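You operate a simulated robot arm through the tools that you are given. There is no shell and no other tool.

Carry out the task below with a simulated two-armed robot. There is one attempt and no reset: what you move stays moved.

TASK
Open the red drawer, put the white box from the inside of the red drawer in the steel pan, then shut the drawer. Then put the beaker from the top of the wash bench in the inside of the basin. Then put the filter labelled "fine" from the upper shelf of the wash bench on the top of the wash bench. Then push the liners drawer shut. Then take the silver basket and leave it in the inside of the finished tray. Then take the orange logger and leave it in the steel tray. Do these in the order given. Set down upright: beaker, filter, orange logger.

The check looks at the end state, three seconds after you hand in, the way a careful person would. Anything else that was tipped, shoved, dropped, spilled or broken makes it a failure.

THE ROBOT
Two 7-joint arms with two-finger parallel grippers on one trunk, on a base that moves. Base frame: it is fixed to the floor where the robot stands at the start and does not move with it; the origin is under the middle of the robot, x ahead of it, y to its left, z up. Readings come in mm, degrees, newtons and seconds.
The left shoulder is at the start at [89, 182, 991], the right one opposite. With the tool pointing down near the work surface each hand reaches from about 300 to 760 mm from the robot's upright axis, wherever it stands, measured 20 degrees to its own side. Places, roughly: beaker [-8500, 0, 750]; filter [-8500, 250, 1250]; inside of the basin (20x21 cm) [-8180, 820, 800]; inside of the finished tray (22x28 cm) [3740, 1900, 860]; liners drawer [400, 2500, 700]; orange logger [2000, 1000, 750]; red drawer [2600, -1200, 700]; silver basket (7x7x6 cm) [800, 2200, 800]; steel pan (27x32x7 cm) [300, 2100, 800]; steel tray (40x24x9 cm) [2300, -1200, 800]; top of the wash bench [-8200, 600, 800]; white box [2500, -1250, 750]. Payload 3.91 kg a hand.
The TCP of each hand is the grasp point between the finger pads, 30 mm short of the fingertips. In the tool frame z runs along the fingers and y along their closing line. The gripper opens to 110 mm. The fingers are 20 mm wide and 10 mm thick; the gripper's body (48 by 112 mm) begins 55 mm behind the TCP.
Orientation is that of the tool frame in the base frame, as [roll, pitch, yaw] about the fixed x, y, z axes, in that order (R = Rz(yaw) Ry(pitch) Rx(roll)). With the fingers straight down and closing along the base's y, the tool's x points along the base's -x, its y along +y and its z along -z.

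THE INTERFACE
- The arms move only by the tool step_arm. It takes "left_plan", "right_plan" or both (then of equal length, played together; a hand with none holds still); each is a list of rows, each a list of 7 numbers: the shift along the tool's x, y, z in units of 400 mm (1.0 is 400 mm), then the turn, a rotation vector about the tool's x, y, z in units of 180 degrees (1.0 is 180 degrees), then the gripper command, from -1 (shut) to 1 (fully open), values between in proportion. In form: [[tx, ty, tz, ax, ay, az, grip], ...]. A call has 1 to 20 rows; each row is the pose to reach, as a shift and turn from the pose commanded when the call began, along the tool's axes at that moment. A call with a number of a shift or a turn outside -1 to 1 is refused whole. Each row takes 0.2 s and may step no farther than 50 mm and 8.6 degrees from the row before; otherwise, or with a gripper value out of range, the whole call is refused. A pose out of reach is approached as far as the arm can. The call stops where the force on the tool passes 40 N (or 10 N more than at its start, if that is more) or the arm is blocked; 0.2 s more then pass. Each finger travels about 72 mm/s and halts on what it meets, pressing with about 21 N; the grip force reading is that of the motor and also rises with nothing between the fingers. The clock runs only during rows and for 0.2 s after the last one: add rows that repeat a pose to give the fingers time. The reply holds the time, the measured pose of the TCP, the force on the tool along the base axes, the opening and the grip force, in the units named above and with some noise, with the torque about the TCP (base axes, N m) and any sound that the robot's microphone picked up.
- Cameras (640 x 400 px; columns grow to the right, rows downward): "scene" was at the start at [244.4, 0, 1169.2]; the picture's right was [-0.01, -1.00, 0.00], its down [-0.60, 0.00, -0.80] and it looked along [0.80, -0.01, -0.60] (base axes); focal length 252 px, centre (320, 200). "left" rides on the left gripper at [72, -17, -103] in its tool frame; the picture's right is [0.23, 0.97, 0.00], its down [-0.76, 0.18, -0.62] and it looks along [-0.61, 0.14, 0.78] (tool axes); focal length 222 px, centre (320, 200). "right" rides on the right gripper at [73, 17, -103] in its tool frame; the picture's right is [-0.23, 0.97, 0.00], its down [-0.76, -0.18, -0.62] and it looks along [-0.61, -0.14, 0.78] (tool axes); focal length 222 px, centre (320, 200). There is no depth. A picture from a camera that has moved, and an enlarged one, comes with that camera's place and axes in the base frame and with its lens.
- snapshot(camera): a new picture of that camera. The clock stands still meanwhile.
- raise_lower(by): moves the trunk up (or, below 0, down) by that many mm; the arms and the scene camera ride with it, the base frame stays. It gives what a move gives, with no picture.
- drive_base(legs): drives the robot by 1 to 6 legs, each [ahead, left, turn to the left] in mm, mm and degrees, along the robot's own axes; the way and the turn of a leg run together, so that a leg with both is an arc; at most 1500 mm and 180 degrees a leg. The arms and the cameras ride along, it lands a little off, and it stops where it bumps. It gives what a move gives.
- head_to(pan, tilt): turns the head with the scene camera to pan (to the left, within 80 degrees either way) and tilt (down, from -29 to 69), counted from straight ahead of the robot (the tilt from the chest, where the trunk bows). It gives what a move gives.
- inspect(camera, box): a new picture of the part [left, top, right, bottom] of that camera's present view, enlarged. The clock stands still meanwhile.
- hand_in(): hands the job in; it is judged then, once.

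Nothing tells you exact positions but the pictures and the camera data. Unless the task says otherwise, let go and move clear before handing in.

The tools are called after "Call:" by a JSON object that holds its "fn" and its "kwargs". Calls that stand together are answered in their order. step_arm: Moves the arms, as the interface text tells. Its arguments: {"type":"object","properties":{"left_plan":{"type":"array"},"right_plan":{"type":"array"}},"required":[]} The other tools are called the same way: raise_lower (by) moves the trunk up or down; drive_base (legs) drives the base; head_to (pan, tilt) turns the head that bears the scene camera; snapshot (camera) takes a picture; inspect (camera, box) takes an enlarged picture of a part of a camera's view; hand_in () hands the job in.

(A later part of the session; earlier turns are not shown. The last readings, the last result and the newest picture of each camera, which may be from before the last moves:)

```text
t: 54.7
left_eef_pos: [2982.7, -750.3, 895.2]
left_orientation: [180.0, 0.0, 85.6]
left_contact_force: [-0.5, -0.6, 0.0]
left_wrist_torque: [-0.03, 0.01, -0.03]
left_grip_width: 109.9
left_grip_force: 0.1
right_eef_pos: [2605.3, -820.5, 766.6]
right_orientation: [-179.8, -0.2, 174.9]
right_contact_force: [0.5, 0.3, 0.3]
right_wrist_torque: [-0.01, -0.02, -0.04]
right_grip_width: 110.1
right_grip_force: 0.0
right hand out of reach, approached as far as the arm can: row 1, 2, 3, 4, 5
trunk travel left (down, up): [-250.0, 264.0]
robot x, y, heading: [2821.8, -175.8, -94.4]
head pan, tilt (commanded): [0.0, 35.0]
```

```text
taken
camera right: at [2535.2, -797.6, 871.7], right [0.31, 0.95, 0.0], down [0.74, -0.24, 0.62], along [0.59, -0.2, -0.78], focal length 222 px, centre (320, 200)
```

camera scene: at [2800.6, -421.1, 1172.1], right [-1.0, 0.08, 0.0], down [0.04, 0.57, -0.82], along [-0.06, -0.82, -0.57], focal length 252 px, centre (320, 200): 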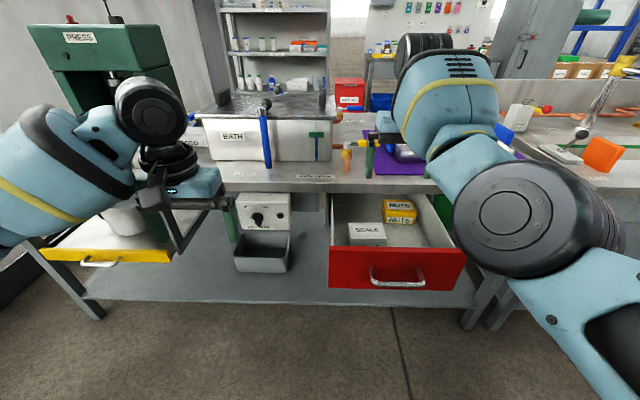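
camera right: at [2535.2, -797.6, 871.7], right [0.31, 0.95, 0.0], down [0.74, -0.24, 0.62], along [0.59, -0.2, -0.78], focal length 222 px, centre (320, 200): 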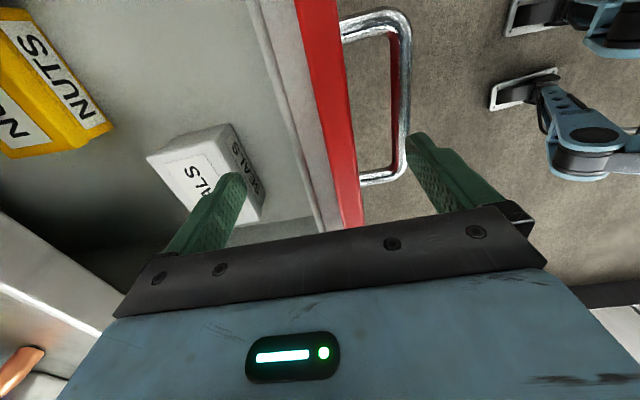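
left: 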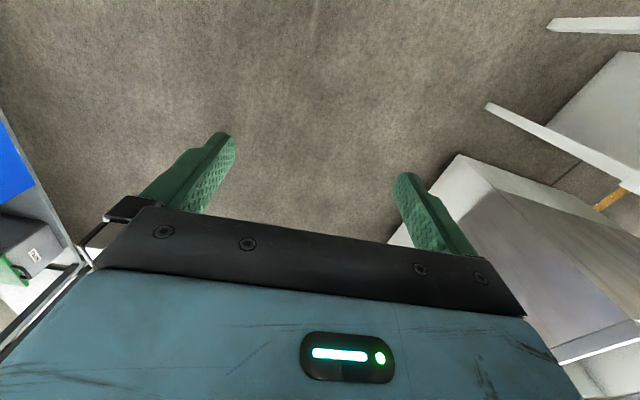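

The fingers straddle the front panel. I close on it and draw the drawer about 45 mm further out.

Call:
{"fn": "step_arm", "kwargs": {"right_plan": [[0, 0, 0, 0, 0, 0, -1], [0, 0, 0, 0, 0, 0, -1], [0, 0, 0, 0, 0, 0, -1], [0, 0, 0, 0, 0, 0, -1], [0, 0, 0, 0, 0, 0, -1]]}}

Call:
{"fn": "step_arm", "kwargs": {"right_plan": [[0, 0.02, 0, 0, 0, 0, -1], [0, 0.04, 0, 0, 0, 0, -1], [0, 0.06, 0, 0, 0, 0, -1], [0, 0.08, 0, 0, 0, 0, -1], [0, 0.1, 0, 0, 0, 0, -1], [0, 0.115, 0, 0, 0, 0, -1]]}}

Call:
{"fn": "snapshot", "kwargs": {"camera": "right"}}

```text
t: 55.9
left_eef_pos: [2984.3, -752.6, 893.5]
left_orientation: [-179.9, -0.1, 85.6]
left_contact_force: [-0.7, 0.2, 0.0]
left_wrist_torque: [-0.02, -0.01, 0.0]
left_grip_width: 110.0
left_grip_force: 0.1
right_eef_pos: [2606.9, -821.4, 766.2]
right_orientation: [-180.0, -0.2, 174.8]
right_contact_force: [1.6, 0.0, -4.6]
right_wrist_torque: [-0.86, 0.56, -0.66]
right_grip_width: 38.8
right_grip_force: 45.2
trunk travel left (down, up): [-250.0, 264.0]
robot x, y, heading: [2822.2, -177.5, -94.6]
head pan, tilt (commanded): [0.0, 35.0]
```

```text
t: 56.4
left_eef_pos: [2988.7, -749.5, 895.6]
left_orientation: [-179.9, -0.1, 85.8]
left_contact_force: [-0.4, -0.3, -0.8]
left_wrist_torque: [-0.04, 0.0, 0.02]
left_grip_width: 110.0
left_grip_force: 0.1
right_eef_pos: [2601.0, -817.2, 768.2]
right_orientation: [-179.9, 0.1, 174.5]
right_contact_force: [23.8, -3.1, -0.6]
right_wrist_torque: [0.04, -0.26, -0.7]
right_grip_width: 15.7
right_grip_force: 44.9
right hand out of reach, approached as far as the arm can: row 2
trunk travel left (down, up): [-250.0, 264.0]
robot x, y, heading: [2822.6, -171.3, -93.9]
head pan, tilt (commanded): [0.0, 35.0]
stopped in row 2 (right hand): the force on the tool passed its limit at 70 N (the readings are from after the stop); the commanded pose is now the measured one
```

```text
taken
camera right: at [2530.7, -793.6, 871.5], right [0.32, 0.95, 0.0], down [0.74, -0.25, 0.63], along [0.59, -0.2, -0.78], focal length 222 px, centre (320, 200)
```

right: 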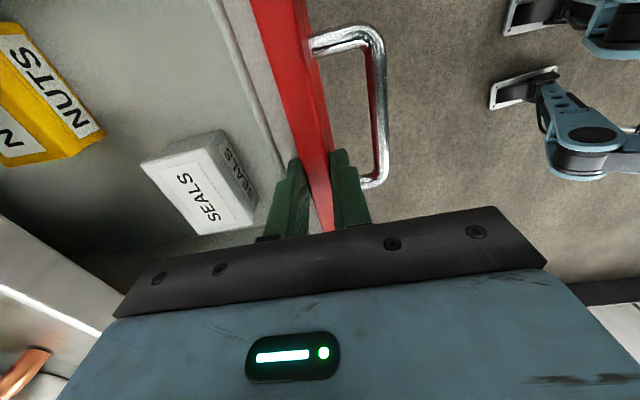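

The panel is gripped (16 mm). The arm itself is near its limit there, so I pull with the base instead.

Call:
{"fn": "step_arm", "kwargs": {"right_plan": [[-0.008, 0, 0, 0, 0, 0, -1], [-0.008, 0, 0, 0, 0, 0, -1]]}}

Call:
{"fn": "drive_base", "kwargs": {"legs": [[-45, 0, 0]]}}

Call:
{"fn": "snapshot", "kwargs": {"camera": "right"}}

Call:
{"fn": "snapshot", "kwargs": {"camera": "scene"}}

```text
t: 57.0
left_eef_pos: [2985.2, -751.3, 895.2]
left_orientation: [-180.0, 0.0, 85.8]
left_contact_force: [0.4, -0.9, -0.1]
left_wrist_torque: [0.02, -0.03, 0.0]
left_grip_width: 110.0
left_grip_force: 0.1
right_eef_pos: [2601.5, -817.1, 768.8]
right_orientation: [-179.9, 0.1, 174.2]
right_contact_force: [3.6, -0.4, -3.4]
right_wrist_torque: [0.22, -1.51, -0.18]
right_grip_width: 16.0
right_grip_force: 45.3
trunk travel left (down, up): [-250.0, 264.0]
robot x, y, heading: [2821.0, -170.5, -94.3]
head pan, tilt (commanded): [0.0, 35.0]
```

```text
t: 57.9
left_eef_pos: [2989.8, -705.3, 895.5]
left_orientation: [-179.9, 0.0, 85.9]
left_contact_force: [-0.7, 0.4, -0.2]
left_wrist_torque: [0.0, -0.02, -0.01]
left_grip_width: 110.2
left_grip_force: 0.0
right_eef_pos: [2605.6, -772.0, 767.2]
right_orientation: [-179.8, 0.0, 174.4]
right_contact_force: [8.3, -0.5, -0.7]
right_wrist_torque: [0.11, -0.33, -0.28]
right_grip_width: 15.7
right_grip_force: 44.7
trunk travel left (down, up): [-250.0, 264.0]
robot x, y, heading: [2822.0, -126.5, -94.2]
head pan, tilt (commanded): [0.0, 35.0]
```

```text
taken
camera right: at [2535.6, -748.2, 871.7], right [0.32, 0.95, 0.0], down [0.74, -0.25, 0.62], along [0.59, -0.2, -0.78], focal length 222 px, centre (320, 200)
```

right: 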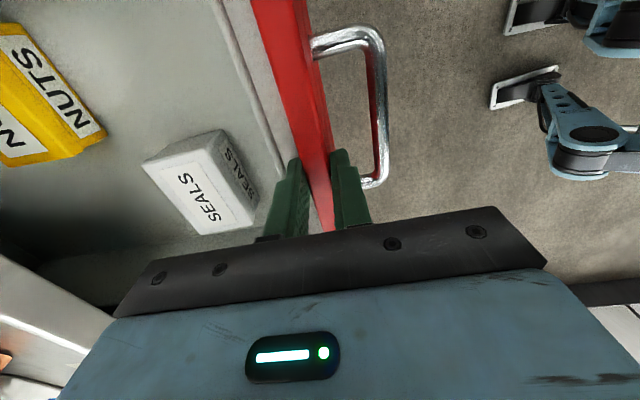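

```text
taken
camera scene: at [2805.8, -375.3, 1172.3], right [-1.0, 0.07, 0.0], down [0.04, 0.57, -0.82], along [-0.06, -0.82, -0.57], focal length 252 px, centre (320, 200)
```

scene: 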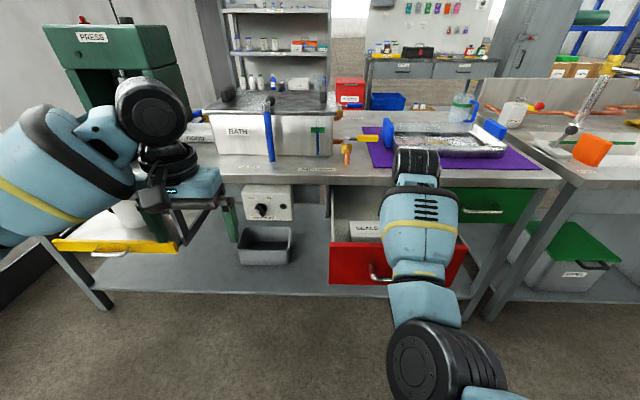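

The drawer is now about 270 mm out. I release the panel and rise clear.

Call:
{"fn": "step_arm", "kwargs": {"right_plan": [[0, 0, 0, 0, 0, 0, 1], [0, 0, 0, 0, 0, 0, 1], [0, 0, 0, 0, 0, 0, 1], [0, 0, 0, 0, 0, 0, 1], [0, 0, -0.05, 0, 0, 0, 1], [0, 0, -0.12, 0, 0, 0, 1], [0, 0, -0.2, 0, 0, 0, 1], [0, 0, -0.27, 0, 0, 0, 1]]}}

Call:
{"fn": "drive_base", "kwargs": {"legs": [[120, 0, 0]]}}

Call:
{"fn": "inspect", "kwargs": {"camera": "right", "box": [160, 0, 480, 240]}}

```text
t: 59.9
left_eef_pos: [2989.4, -705.3, 895.4]
left_orientation: [179.8, -0.1, 85.8]
left_contact_force: [-0.4, 1.1, -0.8]
left_wrist_torque: [-0.02, 0.01, 0.02]
left_grip_width: 110.1
left_grip_force: 0.1
right_eef_pos: [2571.0, -798.3, 858.2]
right_orientation: [178.8, -1.0, 171.7]
right_contact_force: [-0.8, -0.3, -0.4]
right_wrist_torque: [-0.01, 0.02, 0.01]
right_grip_width: 110.1
right_grip_force: 0.1
right hand out of reach, approached as far as the arm can: row 5, 6, 7, 8
trunk travel left (down, up): [-250.0, 264.0]
robot x, y, heading: [2822.0, -127.8, -94.0]
head pan, tilt (commanded): [0.0, 35.0]
stopped in row 8 (right hand): the arm was blocked; the commanded pose is now the measured one
```

```text
t: 61.1
left_eef_pos: [2979.9, -824.4, 894.8]
left_orientation: [-180.0, 0.0, 85.7]
left_contact_force: [-0.9, 0.2, -0.6]
left_wrist_torque: [0.02, -0.02, -0.02]
left_grip_width: 110.1
left_grip_force: 0.1
right_eef_pos: [2562.7, -917.4, 858.7]
right_orientation: [179.0, -0.9, 171.7]
right_contact_force: [-0.1, -0.1, -1.2]
right_wrist_torque: [-0.01, 0.01, 0.0]
right_grip_width: 110.1
right_grip_force: 0.1
trunk travel left (down, up): [-250.0, 264.0]
robot x, y, heading: [2814.4, -247.1, -94.3]
head pan, tilt (commanded): [0.0, 35.0]
```

```text
1.67 times, centred on (320, 120) of right
camera zoom: at [2494.6, -892.8, 963.6], right [0.37, 0.93, 0.01], down [0.74, -0.3, 0.61], along [0.57, -0.21, -0.79], focal length 370 px, centre (320, 333)
```

zoom: 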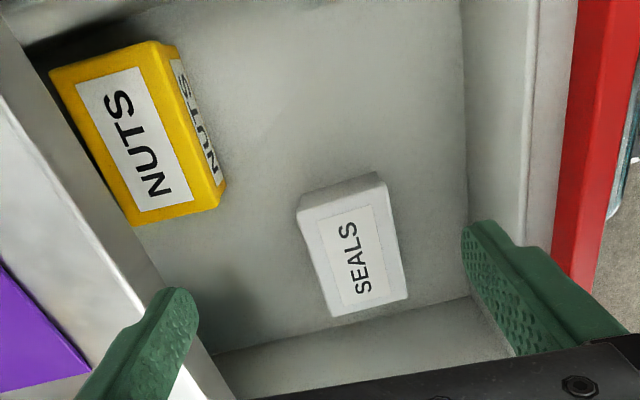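

The arm shifted sideways as it rose (near its limit). I check the drawer and box positions again from the head.

Call:
{"fn": "snapshot", "kwargs": {"camera": "scene"}}

Call:
{"fn": "inspect", "kwargs": {"camera": "scene", "box": [310, 170, 480, 300]}}

```text
taken
camera scene: at [2796.0, -495.3, 1172.0], right [-1.0, 0.07, 0.0], down [0.04, 0.57, -0.82], along [-0.06, -0.82, -0.57], focal length 252 px, centre (320, 200)
```

scene: 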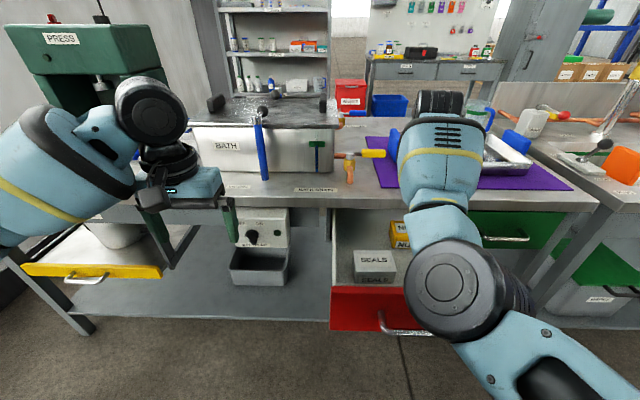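

```text
3.08 times, centred on (395, 235) of scene
camera zoom: at [2796.0, -495.3, 1172.0], right [-1.0, 0.07, 0.0], down [0.04, 0.57, -0.82], along [-0.06, -0.82, -0.57], focal length 774 px, centre (89, 92)
```

zoom: 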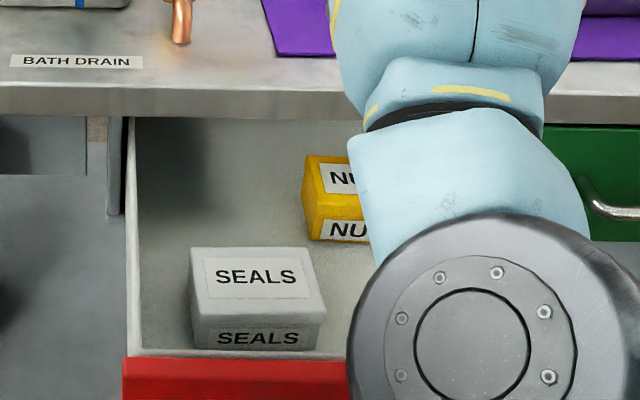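

Both cameras agree: box centre near [2630.5, -910], top at z=695. I move the right hand over it, straighten it, and go part-way down.

Call:
{"fn": "step_arm", "kwargs": {"right_plan": [[-0.0413, 0.011, 0.05, 0.0013, -0.0013, -0.0054, 1], [-0.0825, 0.0215, 0.1, 0.0026, -0.0026, -0.0108, 1], [-0.124, 0.032, 0.15, 0.004, -0.0039, -0.0162, 1], [-0.165, 0.043, 0.2, 0.0053, -0.0052, -0.0217, 1], [-0.165, 0.043, 0.25, 0.0053, -0.0052, -0.0217, 1], [-0.165, 0.043, 0.25, 0.0053, -0.0052, -0.0217, 1]]}}

Call:
{"fn": "snapshot", "kwargs": {"camera": "right"}}

```text
t: 62.5
left_eef_pos: [2980.1, -824.0, 896.5]
left_orientation: [180.0, 0.0, 85.6]
left_contact_force: [0.2, 0.9, 0.2]
left_wrist_torque: [0.02, 0.01, 0.0]
left_grip_width: 109.8
left_grip_force: 0.1
right_eef_pos: [2629.6, -906.7, 757.6]
right_orientation: [179.9, 0.0, 175.7]
right_contact_force: [1.3, -0.5, -0.4]
right_wrist_torque: [-0.04, 0.01, -0.03]
right_grip_width: 110.1
right_grip_force: 0.1
trunk travel left (down, up): [-250.0, 264.0]
robot x, y, heading: [2814.6, -249.4, -94.2]
head pan, tilt (commanded): [0.0, 35.0]
```

```text
taken
camera right: at [2558.2, -885.0, 862.1], right [0.3, 0.95, 0.0], down [0.75, -0.23, 0.62], along [0.6, -0.18, -0.78], focal length 222 px, centre (320, 200)
```

right: 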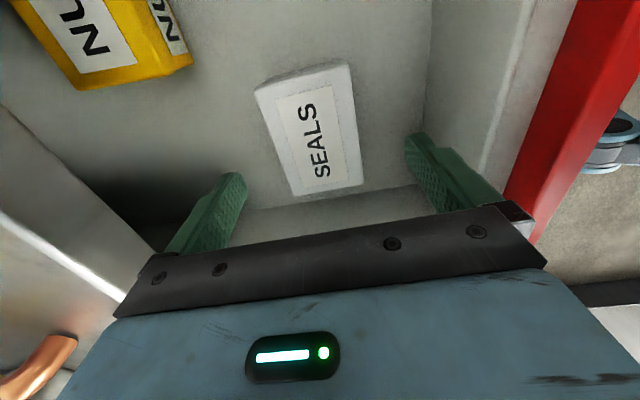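

The hand is straight and centred over the box. I lower to grasp height and close on its short sides.

Call:
{"fn": "step_arm", "kwargs": {"right_plan": [[0, -0.008, 0.06, 0, 0, 0, 1], [0, -0.008, 0.12, 0, 0, 0, 1], [0, -0.008, 0.165, 0, 0, 0, 1], [0, -0.008, 0.165, 0, 0, 0, 1], [0, -0.008, 0.165, 0, 0, 0, -0.5], [0, -0.008, 0.165, 0, 0, 0, -1], [0, -0.008, 0.165, 0, 0, 0, -1], [0, -0.008, 0.165, 0, 0, 0, -1], [0, -0.008, 0.165, 0, 0, 0, -1]]}}

Call:
{"fn": "snapshot", "kwargs": {"camera": "right"}}

```text
t: 64.5
left_eef_pos: [2979.6, -824.8, 894.4]
left_orientation: [-180.0, 0.1, 85.7]
left_contact_force: [0.2, 0.4, -0.3]
left_wrist_torque: [0.01, 0.0, -0.02]
left_grip_width: 109.7
left_grip_force: 0.2
right_eef_pos: [2629.4, -909.3, 691.8]
right_orientation: [179.9, 0.0, 175.6]
right_contact_force: [-0.2, -0.3, 0.3]
right_wrist_torque: [0.0, 0.01, 0.01]
right_grip_width: 69.5
right_grip_force: 21.1
trunk travel left (down, up): [-250.0, 264.0]
robot x, y, heading: [2817.1, -248.1, -94.6]
head pan, tilt (commanded): [0.0, 35.0]
```

```text
taken
camera right: at [2558.2, -887.7, 796.9], right [0.3, 0.95, 0.0], down [0.75, -0.24, 0.62], along [0.59, -0.19, -0.78], focal length 222 px, centre (320, 200)
```

right: 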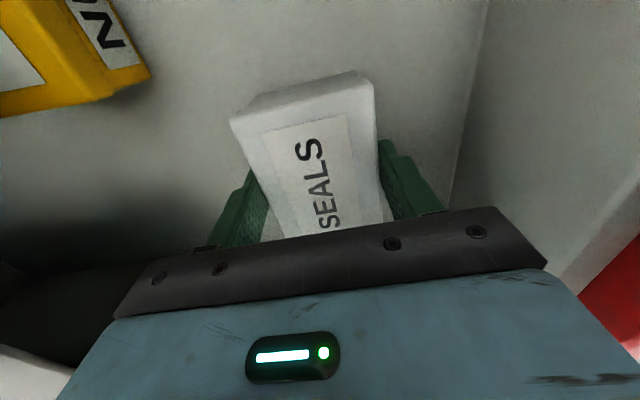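

The box is held (69.5 mm, 21 N). I lift straight up with the trunk.

Call:
{"fn": "raise_lower", "kwargs": {"by": 180}}

Call:
{"fn": "snapshot", "kwargs": {"camera": "right"}}

```text
t: 66.5
left_eef_pos: [2981.4, -824.1, 1075.0]
left_orientation: [180.0, -0.2, 85.7]
left_contact_force: [0.1, 0.4, -0.5]
left_wrist_torque: [0.0, -0.04, 0.0]
left_grip_width: 110.3
left_grip_force: 0.2
right_eef_pos: [2628.4, -910.5, 870.8]
right_orientation: [179.8, 0.0, 175.6]
right_contact_force: [0.2, 0.9, -0.5]
right_wrist_torque: [0.03, 0.0, -0.07]
right_grip_width: 69.5
right_grip_force: 21.1
trunk travel left (down, up): [-430.0, 84.0]
robot x, y, heading: [2818.5, -250.8, -93.9]
head pan, tilt (commanded): [0.0, 35.0]
```

```text
taken
camera right: at [2557.6, -888.6, 975.0], right [0.3, 0.95, 0.0], down [0.75, -0.24, 0.62], along [0.59, -0.19, -0.78], focal length 222 px, centre (320, 200)
```

right: 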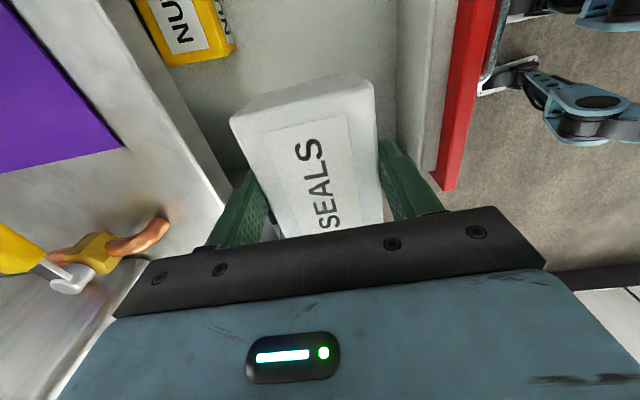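

The box is clear at z≈831. I back away from the bench, turn toward the start area, and drive back along the aisle to survey the pan's bench.

Call:
{"fn": "drive_base", "kwargs": {"legs": [[-380, 0, 0], [0, 0, -86], [1400, 0, 0]]}}

Call:
{"fn": "head_to", "kwargs": {"pan": -45, "tilt": 20}}

Call:
{"fn": "snapshot", "kwargs": {"camera": "scene"}}

```text
t: 79.1
left_eef_pos: [894.3, -57.7, 1076.1]
left_orientation: [-180.0, 0.0, -0.3]
left_contact_force: [0.5, 0.5, 0.3]
left_wrist_torque: [-0.03, 0.0, 0.03]
left_grip_width: 109.9
left_grip_force: 0.1
right_eef_pos: [784.1, 287.3, 871.6]
right_orientation: [179.9, 0.0, 89.6]
right_contact_force: [-0.1, 0.2, -1.2]
right_wrist_torque: [0.01, 0.01, -0.01]
right_grip_width: 69.3
right_grip_force: 21.1
trunk travel left (down, up): [-430.0, 84.0]
robot x, y, heading: [1461.1, 147.5, 179.8]
head pan, tilt (commanded): [0.0, 35.0]
```

```text
t: 80.3
left_eef_pos: [894.0, -56.3, 1076.0]
left_orientation: [180.0, 0.0, -0.4]
left_contact_force: [-0.1, 0.4, -0.1]
left_wrist_torque: [0.04, -0.02, 0.01]
left_grip_width: 110.2
left_grip_force: 0.1
right_eef_pos: [784.7, 287.5, 870.8]
right_orientation: [179.9, -0.1, 89.7]
right_contact_force: [0.3, 1.2, -1.1]
right_wrist_torque: [-0.02, -0.02, 0.02]
right_grip_width: 69.8
right_grip_force: 20.9
trunk travel left (down, up): [-430.0, 84.0]
robot x, y, heading: [1459.5, 144.6, 179.6]
head pan, tilt (commanded): [-45.0, 20.0]
```

```text
taken
camera scene: at [1292.1, 213.8, 1387.0], right [0.71, 0.7, 0.0], down [0.24, -0.24, -0.94], along [-0.66, 0.67, -0.34], focal length 252 px, centre (320, 200)
```

scene: 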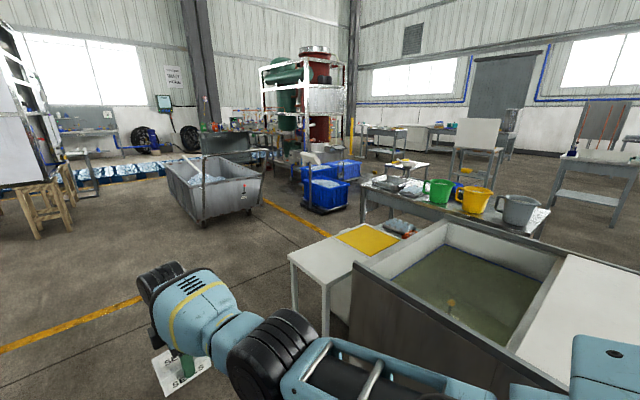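

I see a tank, a side table, and behind them the bench with the steel pan and coloured jugs. I drive on a bit for a better look.

Call:
{"fn": "drive_base", "kwargs": {"legs": [[1300, 0, 0]]}}

Call:
{"fn": "head_to", "kwargs": {"pan": -78, "tilt": 20}}

Call:
{"fn": "snapshot", "kwargs": {"camera": "scene"}}

```text
t: 86.8
left_eef_pos: [-406.4, -26.6, 1075.1]
left_orientation: [180.0, -0.1, -1.4]
left_contact_force: [0.0, -0.1, 0.7]
left_wrist_torque: [0.02, 0.02, -0.03]
left_grip_width: 109.9
left_grip_force: 0.0
right_eef_pos: [-509.6, 319.0, 871.5]
right_orientation: [179.9, 0.0, 88.4]
right_contact_force: [-0.1, -0.2, 0.1]
right_wrist_torque: [0.03, -0.02, 0.03]
right_grip_width: 70.1
right_grip_force: 20.9
trunk travel left (down, up): [-430.0, 84.0]
robot x, y, heading: [162.9, 164.4, 178.5]
head pan, tilt (commanded): [-45.0, 20.0]
```

```text
t: 87.8
left_eef_pos: [-406.5, -26.9, 1074.3]
left_orientation: [-180.0, 0.1, -1.3]
left_contact_force: [-1.1, -0.2, 0.7]
left_wrist_torque: [0.01, -0.02, -0.02]
left_grip_width: 110.1
left_grip_force: 0.0
right_eef_pos: [-509.7, 320.4, 871.5]
right_orientation: [179.9, -0.1, 88.6]
right_contact_force: [-0.1, -0.6, -0.5]
right_wrist_torque: [0.0, 0.02, 0.03]
right_grip_width: 69.4
right_grip_force: 21.1
trunk travel left (down, up): [-430.0, 84.0]
robot x, y, heading: [160.8, 163.1, 178.5]
head pan, tilt (commanded): [-78.0, 20.0]
```

```text
taken
camera scene: at [43.1, 260.5, 1387.0], right [0.98, 0.18, 0.0], down [0.06, -0.34, -0.94], along [-0.17, 0.92, -0.34], focal length 252 px, centre (320, 200)
```

scene: 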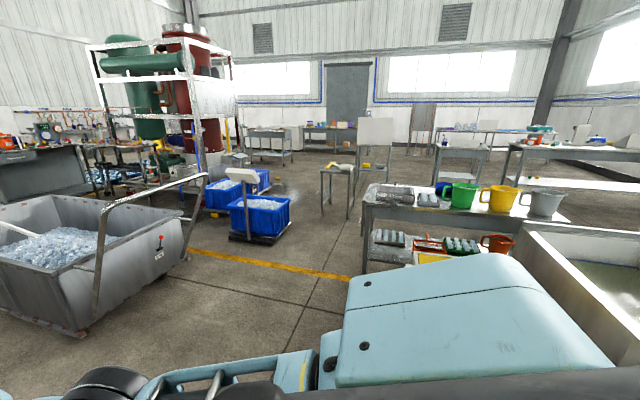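

The bench with pan and jugs is right of centre. I zoom in on it.

Call:
{"fn": "inspect", "kwargs": {"camera": "scene", "box": [320, 130, 640, 280]}}

```text
2.00 times, centred on (480, 205) of scene
camera zoom: at [43.1, 260.5, 1387.0], right [0.98, 0.18, 0.0], down [0.06, -0.34, -0.94], along [-0.17, 0.92, -0.34], focal length 503 px, centre (0, 190)
```

zoom: 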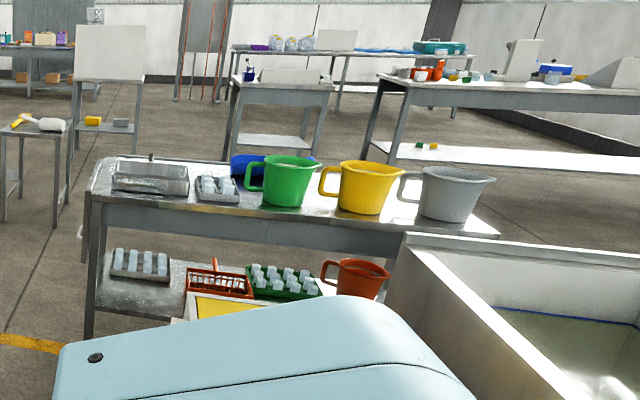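

The pan is at the bench's left end near [266, 2075, 800]; there's a side table in front of part of the bench. I move on a little and turn to face the bench.

Call:
{"fn": "drive_base", "kwargs": {"legs": [[200, 0, 0], [0, 0, -88.5]]}}

Call:
{"fn": "head_to", "kwargs": {"pan": -5, "tilt": 30}}

Call:
{"fn": "snapshot", "kwargs": {"camera": "scene"}}

```text
t: 93.1
left_eef_pos: [-254.1, 728.2, 1075.1]
left_orientation: [180.0, -0.1, -88.8]
left_contact_force: [0.3, 0.1, -0.1]
left_wrist_torque: [0.0, 0.0, -0.01]
left_grip_width: 110.0
left_grip_force: 0.0
right_eef_pos: [85.5, 847.3, 871.6]
right_orientation: [180.0, -0.1, 1.2]
right_contact_force: [0.5, 0.4, -0.5]
right_wrist_torque: [-0.03, -0.02, 0.01]
right_grip_width: 69.7
right_grip_force: 21.4
trunk travel left (down, up): [-430.0, 84.0]
robot x, y, heading: [-40.0, 166.6, 91.2]
head pan, tilt (commanded): [-78.0, 20.0]
```

```text
t: 94.5
left_eef_pos: [-254.4, 728.4, 1075.2]
left_orientation: [180.0, 0.0, -88.9]
left_contact_force: [0.3, -0.5, -0.1]
left_wrist_torque: [0.03, 0.01, 0.01]
left_grip_width: 110.1
left_grip_force: 0.1
right_eef_pos: [85.9, 848.5, 872.2]
right_orientation: [179.9, 0.1, 1.1]
right_contact_force: [-0.5, -0.1, -0.9]
right_wrist_torque: [-0.02, -0.01, 0.01]
right_grip_width: 69.8
right_grip_force: 21.2
trunk travel left (down, up): [-430.0, 84.0]
robot x, y, heading: [-40.8, 170.6, 91.0]
head pan, tilt (commanded): [-5.0, 30.0]
```

```text
taken
camera scene: at [-35.1, 360.1, 1370.9], right [1.0, -0.07, 0.0], down [-0.03, -0.5, -0.87], along [0.06, 0.86, -0.5], focal length 252 px, centre (320, 200)
```

scene: 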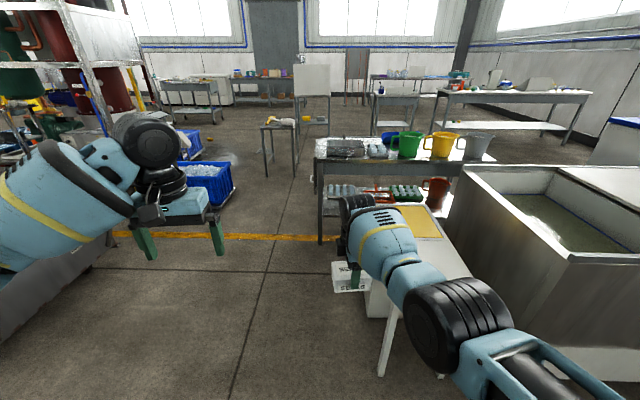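

The way in front of the pan is free left of the white cabinet (x<320). I drive closer along x≈-60.

Call:
{"fn": "drive_base", "kwargs": {"legs": [[900, 30, 0]]}}

Call:
{"fn": "head_to", "kwargs": {"pan": -15, "tilt": 30}}

Call:
{"fn": "snapshot", "kwargs": {"camera": "scene"}}

```text
t: 99.2
left_eef_pos: [-284.5, 1616.7, 1075.0]
left_orientation: [-180.0, 0.0, -89.9]
left_contact_force: [-0.5, 0.4, -0.1]
left_wrist_torque: [-0.04, 0.0, 0.02]
left_grip_width: 110.1
left_grip_force: 0.1
right_eef_pos: [58.6, 1729.1, 872.2]
right_orientation: [179.9, 0.0, 0.0]
right_contact_force: [0.0, 0.0, -0.8]
right_wrist_torque: [0.0, -0.02, -0.02]
right_grip_width: 69.4
right_grip_force: 20.8
trunk travel left (down, up): [-430.0, 84.0]
robot x, y, heading: [-77.9, 1054.8, 89.9]
head pan, tilt (commanded): [-5.0, 30.0]
```

```text
t: 99.9
left_eef_pos: [-283.7, 1616.4, 1076.0]
left_orientation: [-180.0, 0.0, -89.9]
left_contact_force: [-0.4, -1.0, -0.2]
left_wrist_torque: [0.03, 0.02, 0.02]
left_grip_width: 110.2
left_grip_force: 0.2
right_eef_pos: [59.8, 1729.5, 871.3]
right_orientation: [180.0, -0.1, 0.0]
right_contact_force: [0.4, 0.4, -1.2]
right_wrist_torque: [0.0, 0.0, -0.02]
right_grip_width: 69.7
right_grip_force: 21.5
trunk travel left (down, up): [-430.0, 84.0]
robot x, y, heading: [-75.8, 1057.4, 90.1]
head pan, tilt (commanded): [-15.0, 30.0]
```

```text
taken
camera scene: at [-55.6, 1241.5, 1370.9], right [0.97, -0.26, 0.0], down [-0.13, -0.48, -0.87], along [0.22, 0.84, -0.5], focal length 252 px, centre (320, 200)
```

scene: 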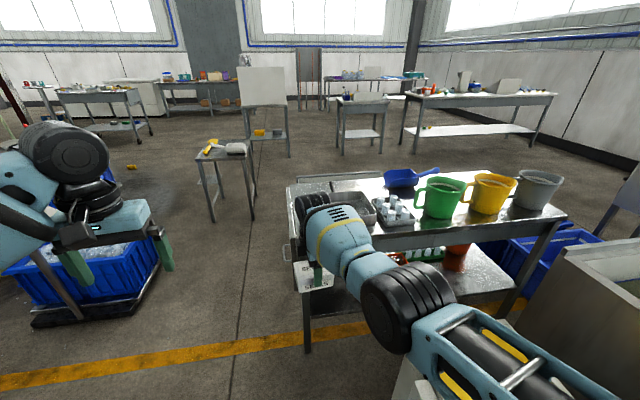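

The hand blocks part of the pan. I zoom in on that end of the bench.

Call:
{"fn": "inspect", "kwargs": {"camera": "scene", "box": [270, 150, 590, 320]}}

```text
2.00 times, centred on (430, 235) of scene
camera zoom: at [-55.6, 1241.5, 1370.9], right [0.97, -0.26, 0.0], down [-0.13, -0.48, -0.87], along [0.22, 0.84, -0.5], focal length 503 px, centre (100, 130)
```

zoom: 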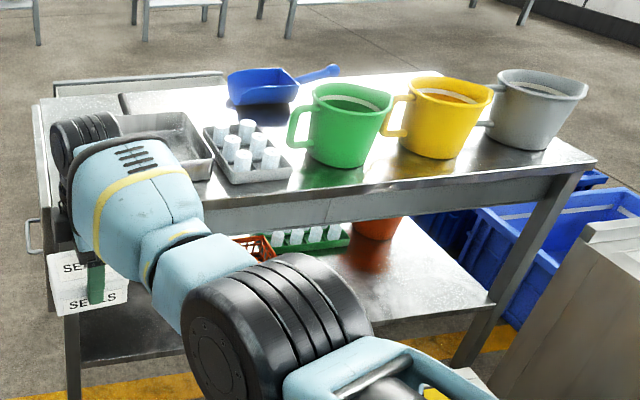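

The pan and the vial rack beside it are clear now. I raise the trunk so the box passes above the pan's rim, then look again.

Call:
{"fn": "raise_lower", "kwargs": {"by": 80}}

Call:
{"fn": "step_arm", "kwargs": {"right_plan": [[-0.05, 0.05, 0, 0, 0, 0, -1], [-0.1, 0.1, 0, 0, 0, 0, -1], [-0.15, 0.15, 0, 0, 0, 0, -1], [-0.2, 0.2, 0, 0, 0, 0, -1], [-0.25, 0.25, 0, 0, 0, 0, -1]]}}

Call:
{"fn": "snapshot", "kwargs": {"camera": "scene"}}

```text
t: 101.1
left_eef_pos: [-285.1, 1617.0, 1152.9]
left_orientation: [179.9, -0.2, -89.9]
left_contact_force: [0.4, 0.4, -0.8]
left_wrist_torque: [-0.02, 0.02, 0.02]
left_grip_width: 110.2
left_grip_force: 0.0
right_eef_pos: [60.5, 1738.4, 1111.5]
right_orientation: [-166.5, -0.1, 0.0]
right_contact_force: [-0.3, -0.3, -1.5]
right_wrist_torque: [0.01, -0.01, 0.0]
right_grip_width: 69.7
right_grip_force: 21.1
trunk travel left (down, up): [-510.0, 4.0]
robot x, y, heading: [-75.7, 1056.5, 90.3]
head pan, tilt (commanded): [-15.0, 30.0]
```

```text
t: 102.3
left_eef_pos: [-283.5, 1616.3, 1155.4]
left_orientation: [180.0, 0.0, -89.9]
left_contact_force: [0.8, -0.5, 0.5]
left_wrist_torque: [-0.01, 0.04, 0.03]
left_grip_width: 109.8
left_grip_force: 0.1
right_eef_pos: [-57.7, 1704.5, 1095.1]
right_orientation: [-166.3, 0.0, -0.4]
right_contact_force: [0.3, -0.6, -1.5]
right_wrist_torque: [0.01, 0.0, 0.01]
right_grip_width: 69.7
right_grip_force: 21.3
right hand out of reach, approached as far as the arm can: row 1, 2, 3, 4, 5
trunk travel left (down, up): [-510.0, 4.0]
robot x, y, heading: [-72.4, 1056.9, 90.1]
head pan, tilt (commanded): [-15.0, 30.0]
```

```text
taken
camera scene: at [-55.8, 1158.3, 1465.0], right [0.97, -0.26, 0.0], down [-0.13, -0.48, -0.87], along [0.22, 0.84, -0.5], focal length 252 px, centre (320, 200)
```

scene: 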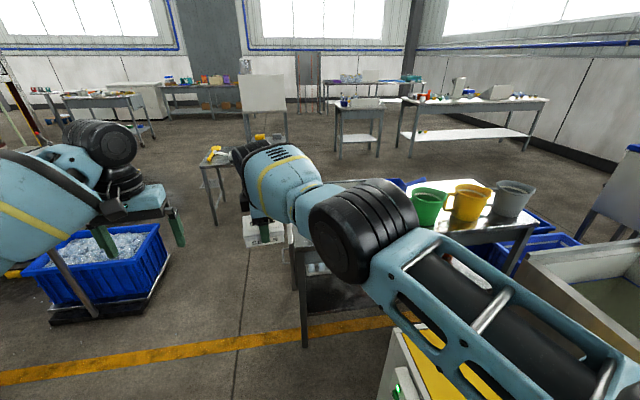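

Raising that far put the right arm beyond its workspace and tilted the hand about 13°. I lower the trunk back and check the hand.

Call:
{"fn": "raise_lower", "kwargs": {"by": -80}}

Call:
{"fn": "snapshot", "kwargs": {"camera": "scene"}}

```text
t: 103.5
left_eef_pos: [-283.4, 1615.8, 1076.8]
left_orientation: [180.0, 0.1, -89.9]
left_contact_force: [-0.1, -0.7, 0.0]
left_wrist_torque: [0.04, 0.0, 0.01]
left_grip_width: 109.9
left_grip_force: 0.0
right_eef_pos: [-56.9, 1689.4, 848.6]
right_orientation: [178.7, -0.1, -0.1]
right_contact_force: [-0.3, -0.4, -0.2]
right_wrist_torque: [0.03, 0.0, 0.02]
right_grip_width: 69.4
right_grip_force: 20.9
trunk travel left (down, up): [-430.0, 84.0]
robot x, y, heading: [-71.6, 1058.1, 90.1]
head pan, tilt (commanded): [-15.0, 30.0]
```

```text
taken
camera scene: at [-55.4, 1241.0, 1371.1], right [0.97, -0.26, 0.0], down [-0.13, -0.48, -0.87], along [0.22, 0.84, -0.5], focal length 252 px, centre (320, 200)
```

scene: 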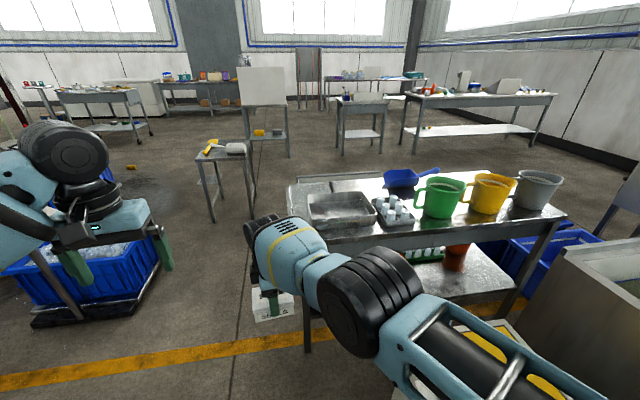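

The hand is straight again and the pan is in full view. I zoom in to locate it.

Call:
{"fn": "inspect", "kwargs": {"camera": "scene", "box": [270, 150, 470, 270]}}

```text
3.20 times, centred on (370, 210) of scene
camera zoom: at [-55.4, 1241.0, 1371.1], right [0.97, -0.26, 0.0], down [-0.13, -0.48, -0.87], along [0.22, 0.84, -0.5], focal length 805 px, centre (160, 168)
```

zoom: 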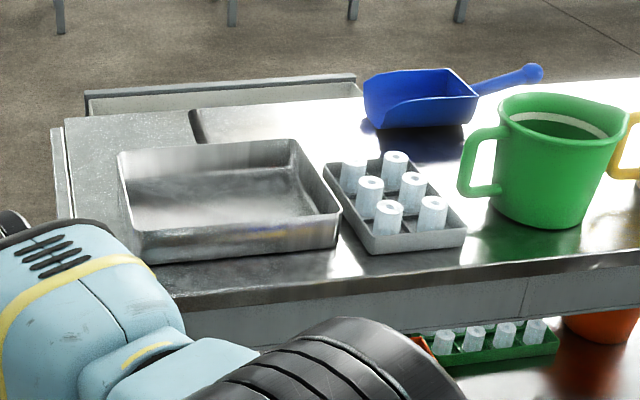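

The pan's rim is near z=812, its middle about [259, 2125], turned roughly -4.5°. I raise the hand so the box clears the rim.

Call:
{"fn": "step_arm", "kwargs": {"right_plan": [[0, 0, -0.04, 0.0036, 0, 0, -1], [0, 0, -0.08, 0.0072, 0, 0, -1], [0, 0, -0.12, 0.0072, 0, 0, -1], [0, 0, -0.16, 0.0072, 0, 0, -1], [0, 0, -0.2, 0.0072, 0, 0, -1]]}}

Call:
{"fn": "snapshot", "kwargs": {"camera": "right"}}

```text
t: 104.7
left_eef_pos: [-284.5, 1616.1, 1075.6]
left_orientation: [180.0, 0.0, -89.9]
left_contact_force: [0.0, 0.9, 0.3]
left_wrist_torque: [0.0, 0.04, -0.01]
left_grip_width: 109.8
left_grip_force: 0.0
right_eef_pos: [-52.7, 1704.2, 920.2]
right_orientation: [179.3, -0.4, -1.2]
right_contact_force: [0.7, -0.4, -1.1]
right_wrist_torque: [0.0, 0.0, 0.0]
right_grip_width: 69.7
right_grip_force: 20.8
right hand out of reach, approached as far as the arm can: row 1, 2, 3, 4, 5
trunk travel left (down, up): [-430.0, 84.0]
robot x, y, heading: [-76.5, 1051.8, 90.1]
head pan, tilt (commanded): [-15.0, 30.0]
```

```text
taken
camera right: at [19.3, 1687.0, 1024.7], right [-0.25, -0.97, 0.01], down [-0.76, 0.2, 0.62], along [-0.6, 0.15, -0.79], focal length 222 px, centre (320, 200)
```

right: 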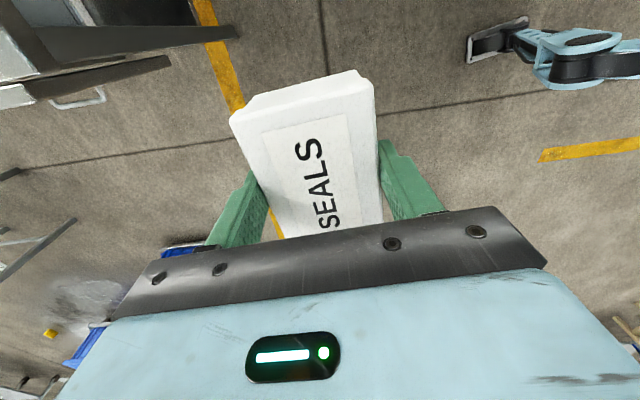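

The box bottom is now at about z=880, above the rim. I drive forward to bring the pan within the right hand's reach.

Call:
{"fn": "drive_base", "kwargs": {"legs": [[440, 0, 0]]}}

Call:
{"fn": "head_to", "kwargs": {"pan": -30, "tilt": 40}}

Call:
{"fn": "snapshot", "kwargs": {"camera": "scene"}}

```text
t: 107.3
left_eef_pos: [-282.5, 2049.7, 1075.3]
left_orientation: [-180.0, 0.0, -89.9]
left_contact_force: [-0.2, -0.2, 0.3]
left_wrist_torque: [-0.01, 0.02, 0.03]
left_grip_width: 110.1
left_grip_force: 0.0
right_eef_pos: [-51.0, 2139.7, 926.5]
right_orientation: [-180.0, -0.2, -1.4]
right_contact_force: [0.3, 0.3, -1.6]
right_wrist_torque: [0.0, -0.06, 0.01]
right_grip_width: 69.6
right_grip_force: 20.8
trunk travel left (down, up): [-430.0, 84.0]
robot x, y, heading: [-80.1, 1484.3, 90.1]
head pan, tilt (commanded): [-15.0, 30.0]
```

```text
t: 108.1
left_eef_pos: [-283.8, 2047.9, 1075.6]
left_orientation: [-179.9, 0.0, -89.9]
left_contact_force: [-0.8, -0.1, 0.5]
left_wrist_torque: [0.0, -0.01, -0.03]
left_grip_width: 109.8
left_grip_force: 0.1
right_eef_pos: [-48.7, 2139.0, 925.6]
right_orientation: [179.9, -0.2, -1.5]
right_contact_force: [-0.1, 0.2, -0.7]
right_wrist_torque: [0.01, 0.0, 0.0]
right_grip_width: 69.6
right_grip_force: 20.7
trunk travel left (down, up): [-430.0, 84.0]
robot x, y, heading: [-77.9, 1487.5, 90.0]
head pan, tilt (commanded): [-30.0, 40.0]
```

```text
taken
camera scene: at [-36.4, 1659.4, 1355.6], right [0.87, -0.5, 0.0], down [-0.32, -0.56, -0.77], along [0.38, 0.66, -0.64], focal length 252 px, centre (320, 200)
```

scene: 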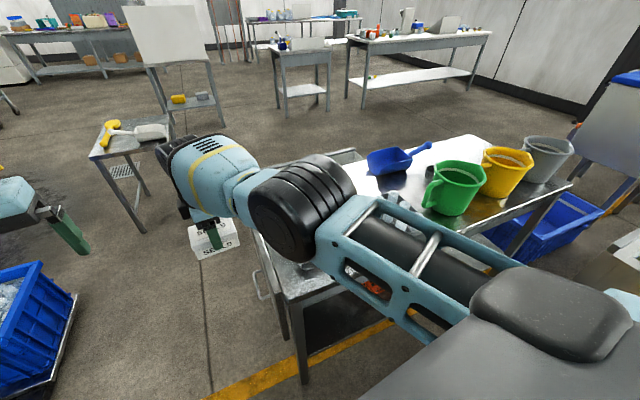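

I now swing the right hand over the pan at this height.

Call:
{"fn": "step_arm", "kwargs": {"right_plan": [[0.11, 0.002, 0, 0, 0, 0.002, -1], [0.22, 0.004, 0, 0, 0, 0.004, -1], [0.33, 0.006, 0, 0, 0, 0.006, -1], [0.44, 0.008, 0, 0, 0, 0.009, -1], [0.55, 0.01, 0, 0, 0, 0.012, -1], [0.66, 0.013, 0, 0, 0, 0.015, -1], [0.77, 0.0165, 0, 0, 0, 0.0167, -1], [0.77, 0.0165, 0, 0, 0, 0.0167, -1]]}}

Call:
{"fn": "snapshot", "kwargs": {"camera": "right"}}

Call:
{"fn": "snapshot", "kwargs": {"camera": "scene"}}

```text
t: 109.9
left_eef_pos: [-285.1, 2048.6, 1075.8]
left_orientation: [-180.0, 0.0, -89.9]
left_contact_force: [0.5, -0.5, 0.4]
left_wrist_torque: [0.0, 0.03, 0.01]
left_grip_width: 110.2
left_grip_force: 0.1
right_eef_pos: [263.0, 2174.4, 921.2]
right_orientation: [179.8, -0.3, -4.4]
right_contact_force: [0.0, -0.9, -1.9]
right_wrist_torque: [0.02, -0.02, -0.01]
right_grip_width: 69.6
right_grip_force: 20.9
right hand out of reach, approached as far as the arm can: row 1, 2, 3, 4, 5, 6, 7, 8
trunk travel left (down, up): [-430.0, 84.0]
robot x, y, heading: [-78.2, 1485.0, 90.0]
head pan, tilt (commanded): [-30.0, 40.0]
```

```text
taken
camera right: at [333.6, 2151.5, 1025.9], right [-0.3, -0.95, 0.0], down [-0.75, 0.24, 0.62], along [-0.59, 0.19, -0.78], focal length 222 px, centre (320, 200)
```

right: 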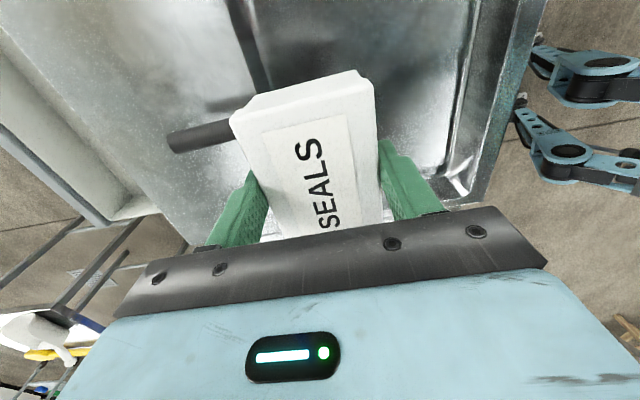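

```text
taken
camera scene: at [-37.1, 1659.6, 1355.6], right [0.87, -0.5, 0.0], down [-0.32, -0.56, -0.77], along [0.38, 0.66, -0.64], focal length 252 px, centre (320, 200)
```

scene: 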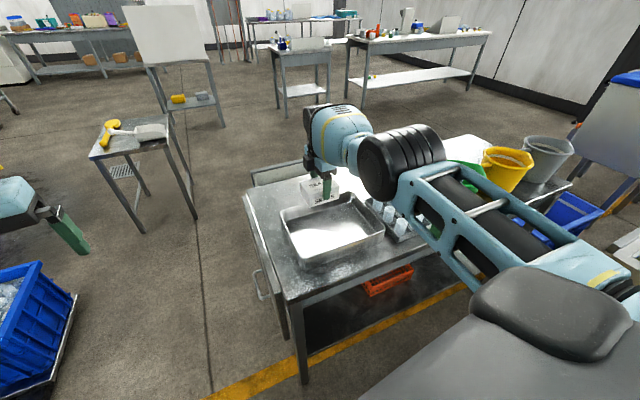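

The hand is about 50 mm too far back over the pan (centre ≈ [250, 2120]). I roll the base back 50 mm to centre it.

Call:
{"fn": "drive_base", "kwargs": {"legs": [[-52, 0, 0]]}}

Call:
{"fn": "step_arm", "kwargs": {"right_plan": [[0, 0, 0.05, 0, 0, 0, -1], [0, 0, 0.1, 0, 0, 0, -1], [0, 0, 0.1, 0, 0, 0, -1]]}}

Call:
{"fn": "snapshot", "kwargs": {"camera": "scene"}}

Call:
{"fn": "snapshot", "kwargs": {"camera": "right"}}

```text
t: 110.8
left_eef_pos: [-283.7, 1997.2, 1077.0]
left_orientation: [-179.9, 0.0, -90.0]
left_contact_force: [-0.7, -0.7, 0.2]
left_wrist_torque: [0.0, -0.02, 0.01]
left_grip_width: 110.2
left_grip_force: 0.1
right_eef_pos: [265.0, 2120.5, 921.4]
right_orientation: [179.8, -0.1, -4.5]
right_contact_force: [-0.3, -0.2, -1.3]
right_wrist_torque: [0.01, 0.02, 0.0]
right_grip_width: 69.5
right_grip_force: 20.7
trunk travel left (down, up): [-430.0, 84.0]
robot x, y, heading: [-81.3, 1435.5, 90.2]
head pan, tilt (commanded): [-30.0, 40.0]
```

```text
t: 111.6
left_eef_pos: [-282.5, 1996.9, 1075.2]
left_orientation: [-180.0, -0.1, -90.0]
left_contact_force: [-1.0, 0.8, 0.2]
left_wrist_torque: [-0.03, 0.02, 0.0]
left_grip_width: 110.0
left_grip_force: 0.0
right_eef_pos: [262.4, 2116.8, 882.6]
right_orientation: [179.7, -0.2, -4.5]
right_contact_force: [-0.6, 0.3, -1.2]
right_wrist_torque: [-0.01, 0.03, -0.01]
right_grip_width: 69.7
right_grip_force: 20.4
right hand out of reach, approached as far as the arm can: row 2, 3
trunk travel left (down, up): [-430.0, 84.0]
robot x, y, heading: [-77.3, 1436.1, 90.0]
head pan, tilt (commanded): [-30.0, 40.0]
```

```text
taken
camera scene: at [-36.4, 1608.1, 1355.6], right [0.87, -0.5, 0.0], down [-0.32, -0.56, -0.77], along [0.38, 0.66, -0.64], focal length 252 px, centre (320, 200)
```

scene: 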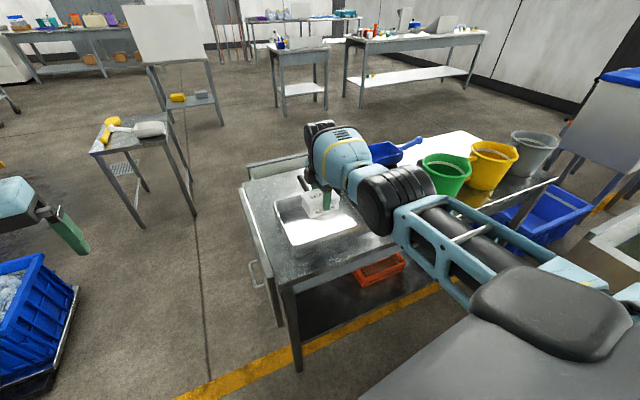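

```text
taken
camera right: at [333.1, 2095.6, 986.3], right [-0.3, -0.95, 0.0], down [-0.75, 0.24, 0.62], along [-0.59, 0.19, -0.78], focal length 222 px, centre (320, 200)
```

right: 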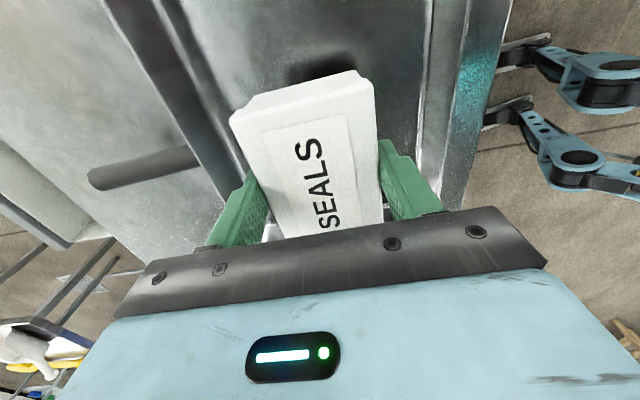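

The box is well inside the pan's walls. I lower it gently toward the pan floor.

Call:
{"fn": "step_arm", "kwargs": {"right_plan": [[0, 0, 0.05, 0, 0, 0, -1], [0, 0, 0.1, 0, 0, 0, -1], [0, 0, 0.15, 0, 0, 0, -1], [0, 0, 0.18, 0, 0, 0, -1], [0, 0, 0.18, 0, 0, 0, -1]]}}

Call:
{"fn": "snapshot", "kwargs": {"camera": "right"}}

```text
t: 112.8
left_eef_pos: [-284.0, 1996.9, 1075.8]
left_orientation: [-179.9, 0.0, -90.0]
left_contact_force: [-0.5, -0.7, -0.1]
left_wrist_torque: [0.01, 0.04, 0.01]
left_grip_width: 109.8
left_grip_force: 0.0
right_eef_pos: [261.8, 2105.1, 815.5]
right_orientation: [-180.0, -0.2, -4.5]
right_contact_force: [-0.3, 3.3, 4.0]
right_wrist_torque: [0.28, -0.07, 0.06]
right_grip_width: 69.2
right_grip_force: 21.0
right hand out of reach, approached as far as the arm can: row 1, 2, 3, 4, 5
trunk travel left (down, up): [-430.0, 84.0]
robot x, y, heading: [-77.7, 1434.0, 89.8]
head pan, tilt (commanded): [-30.0, 40.0]
```

```text
taken
camera right: at [332.1, 2082.8, 920.1], right [-0.3, -0.95, 0.0], down [-0.75, 0.24, 0.62], along [-0.59, 0.19, -0.78], focal length 222 px, centre (320, 200)
```

right: 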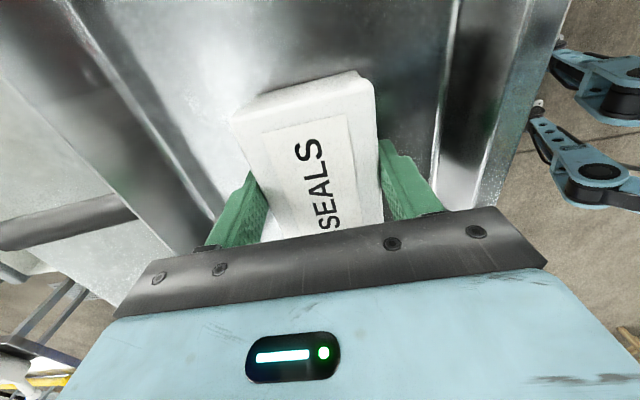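

There's a first slight contact force. I creep down a little more.

Call:
{"fn": "step_arm", "kwargs": {"right_plan": [[0, 0, 0.008, 0, 0, 0, -1], [0, 0, 0.015, 0, 0, 0, -1]]}}

```text
t: 113.4
left_eef_pos: [-283.3, 1995.7, 1076.8]
left_orientation: [-179.9, 0.1, -90.0]
left_contact_force: [-0.1, -0.7, 0.3]
left_wrist_torque: [0.0, -0.04, -0.01]
left_grip_width: 110.1
left_grip_force: 0.0
right_eef_pos: [261.0, 2103.4, 811.4]
right_orientation: [-179.9, -0.2, -4.4]
right_contact_force: [0.4, 3.5, 16.0]
right_wrist_torque: [-0.02, 0.01, 0.01]
right_grip_width: 70.1
right_grip_force: 21.3
trunk travel left (down, up): [-430.0, 84.0]
robot x, y, heading: [-75.0, 1437.4, 90.2]
head pan, tilt (commanded): [-30.0, 40.0]
```

The box rests on the pan floor (16 N). I open the fingers moderately and rise.

Call:
{"fn": "step_arm", "kwargs": {"right_plan": [[0, 0, -0.005, 0, 0, 0, 0.2], [0, 0, -0.005, 0, 0, 0, 0.5], [0, 0, -0.005, 0, 0, 0, 0.5], [0, 0, -0.04, 0, 0, 0, 0.5], [0, 0, -0.1, 0, 0, 0, 0.5], [0, 0, -0.18, 0, 0, 0, 0.5], [0, 0, -0.25, 0, 0, 0, 0.5]]}}

Call:
{"fn": "snapshot", "kwargs": {"camera": "right"}}

Call:
{"fn": "snapshot", "kwargs": {"camera": "scene"}}

```text
t: 115.0
left_eef_pos: [-282.6, 1996.7, 1075.4]
left_orientation: [-179.9, 0.1, -90.0]
left_contact_force: [0.4, 0.3, -0.9]
left_wrist_torque: [0.01, 0.02, 0.0]
left_grip_width: 110.2
left_grip_force: 0.0
right_eef_pos: [259.3, 2105.5, 909.0]
right_orientation: [179.9, -0.3, -4.4]
right_contact_force: [-0.2, 0.1, -0.1]
right_wrist_torque: [0.01, -0.02, 0.0]
right_grip_width: 82.6
right_grip_force: 0.0
trunk travel left (down, up): [-430.0, 84.0]
robot x, y, heading: [-80.2, 1437.7, 89.9]
head pan, tilt (commanded): [-30.0, 40.0]
```

```text
taken
camera right: at [329.4, 2081.5, 1012.9], right [-0.3, -0.95, 0.0], down [-0.75, 0.24, 0.62], along [-0.59, 0.19, -0.78], focal length 222 px, centre (320, 200)
```

right: 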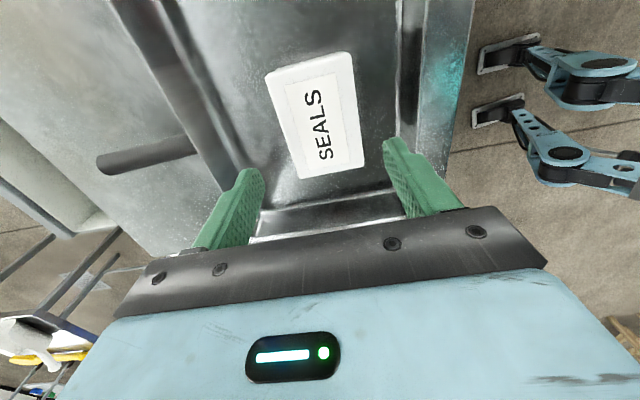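

```text
taken
camera scene: at [-36.4, 1607.4, 1355.7], right [0.87, -0.5, 0.0], down [-0.32, -0.56, -0.77], along [0.38, 0.66, -0.64], focal length 252 px, centre (320, 200)
```

scene: 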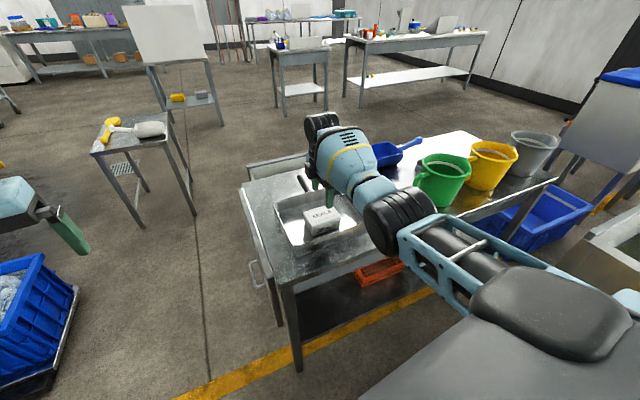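

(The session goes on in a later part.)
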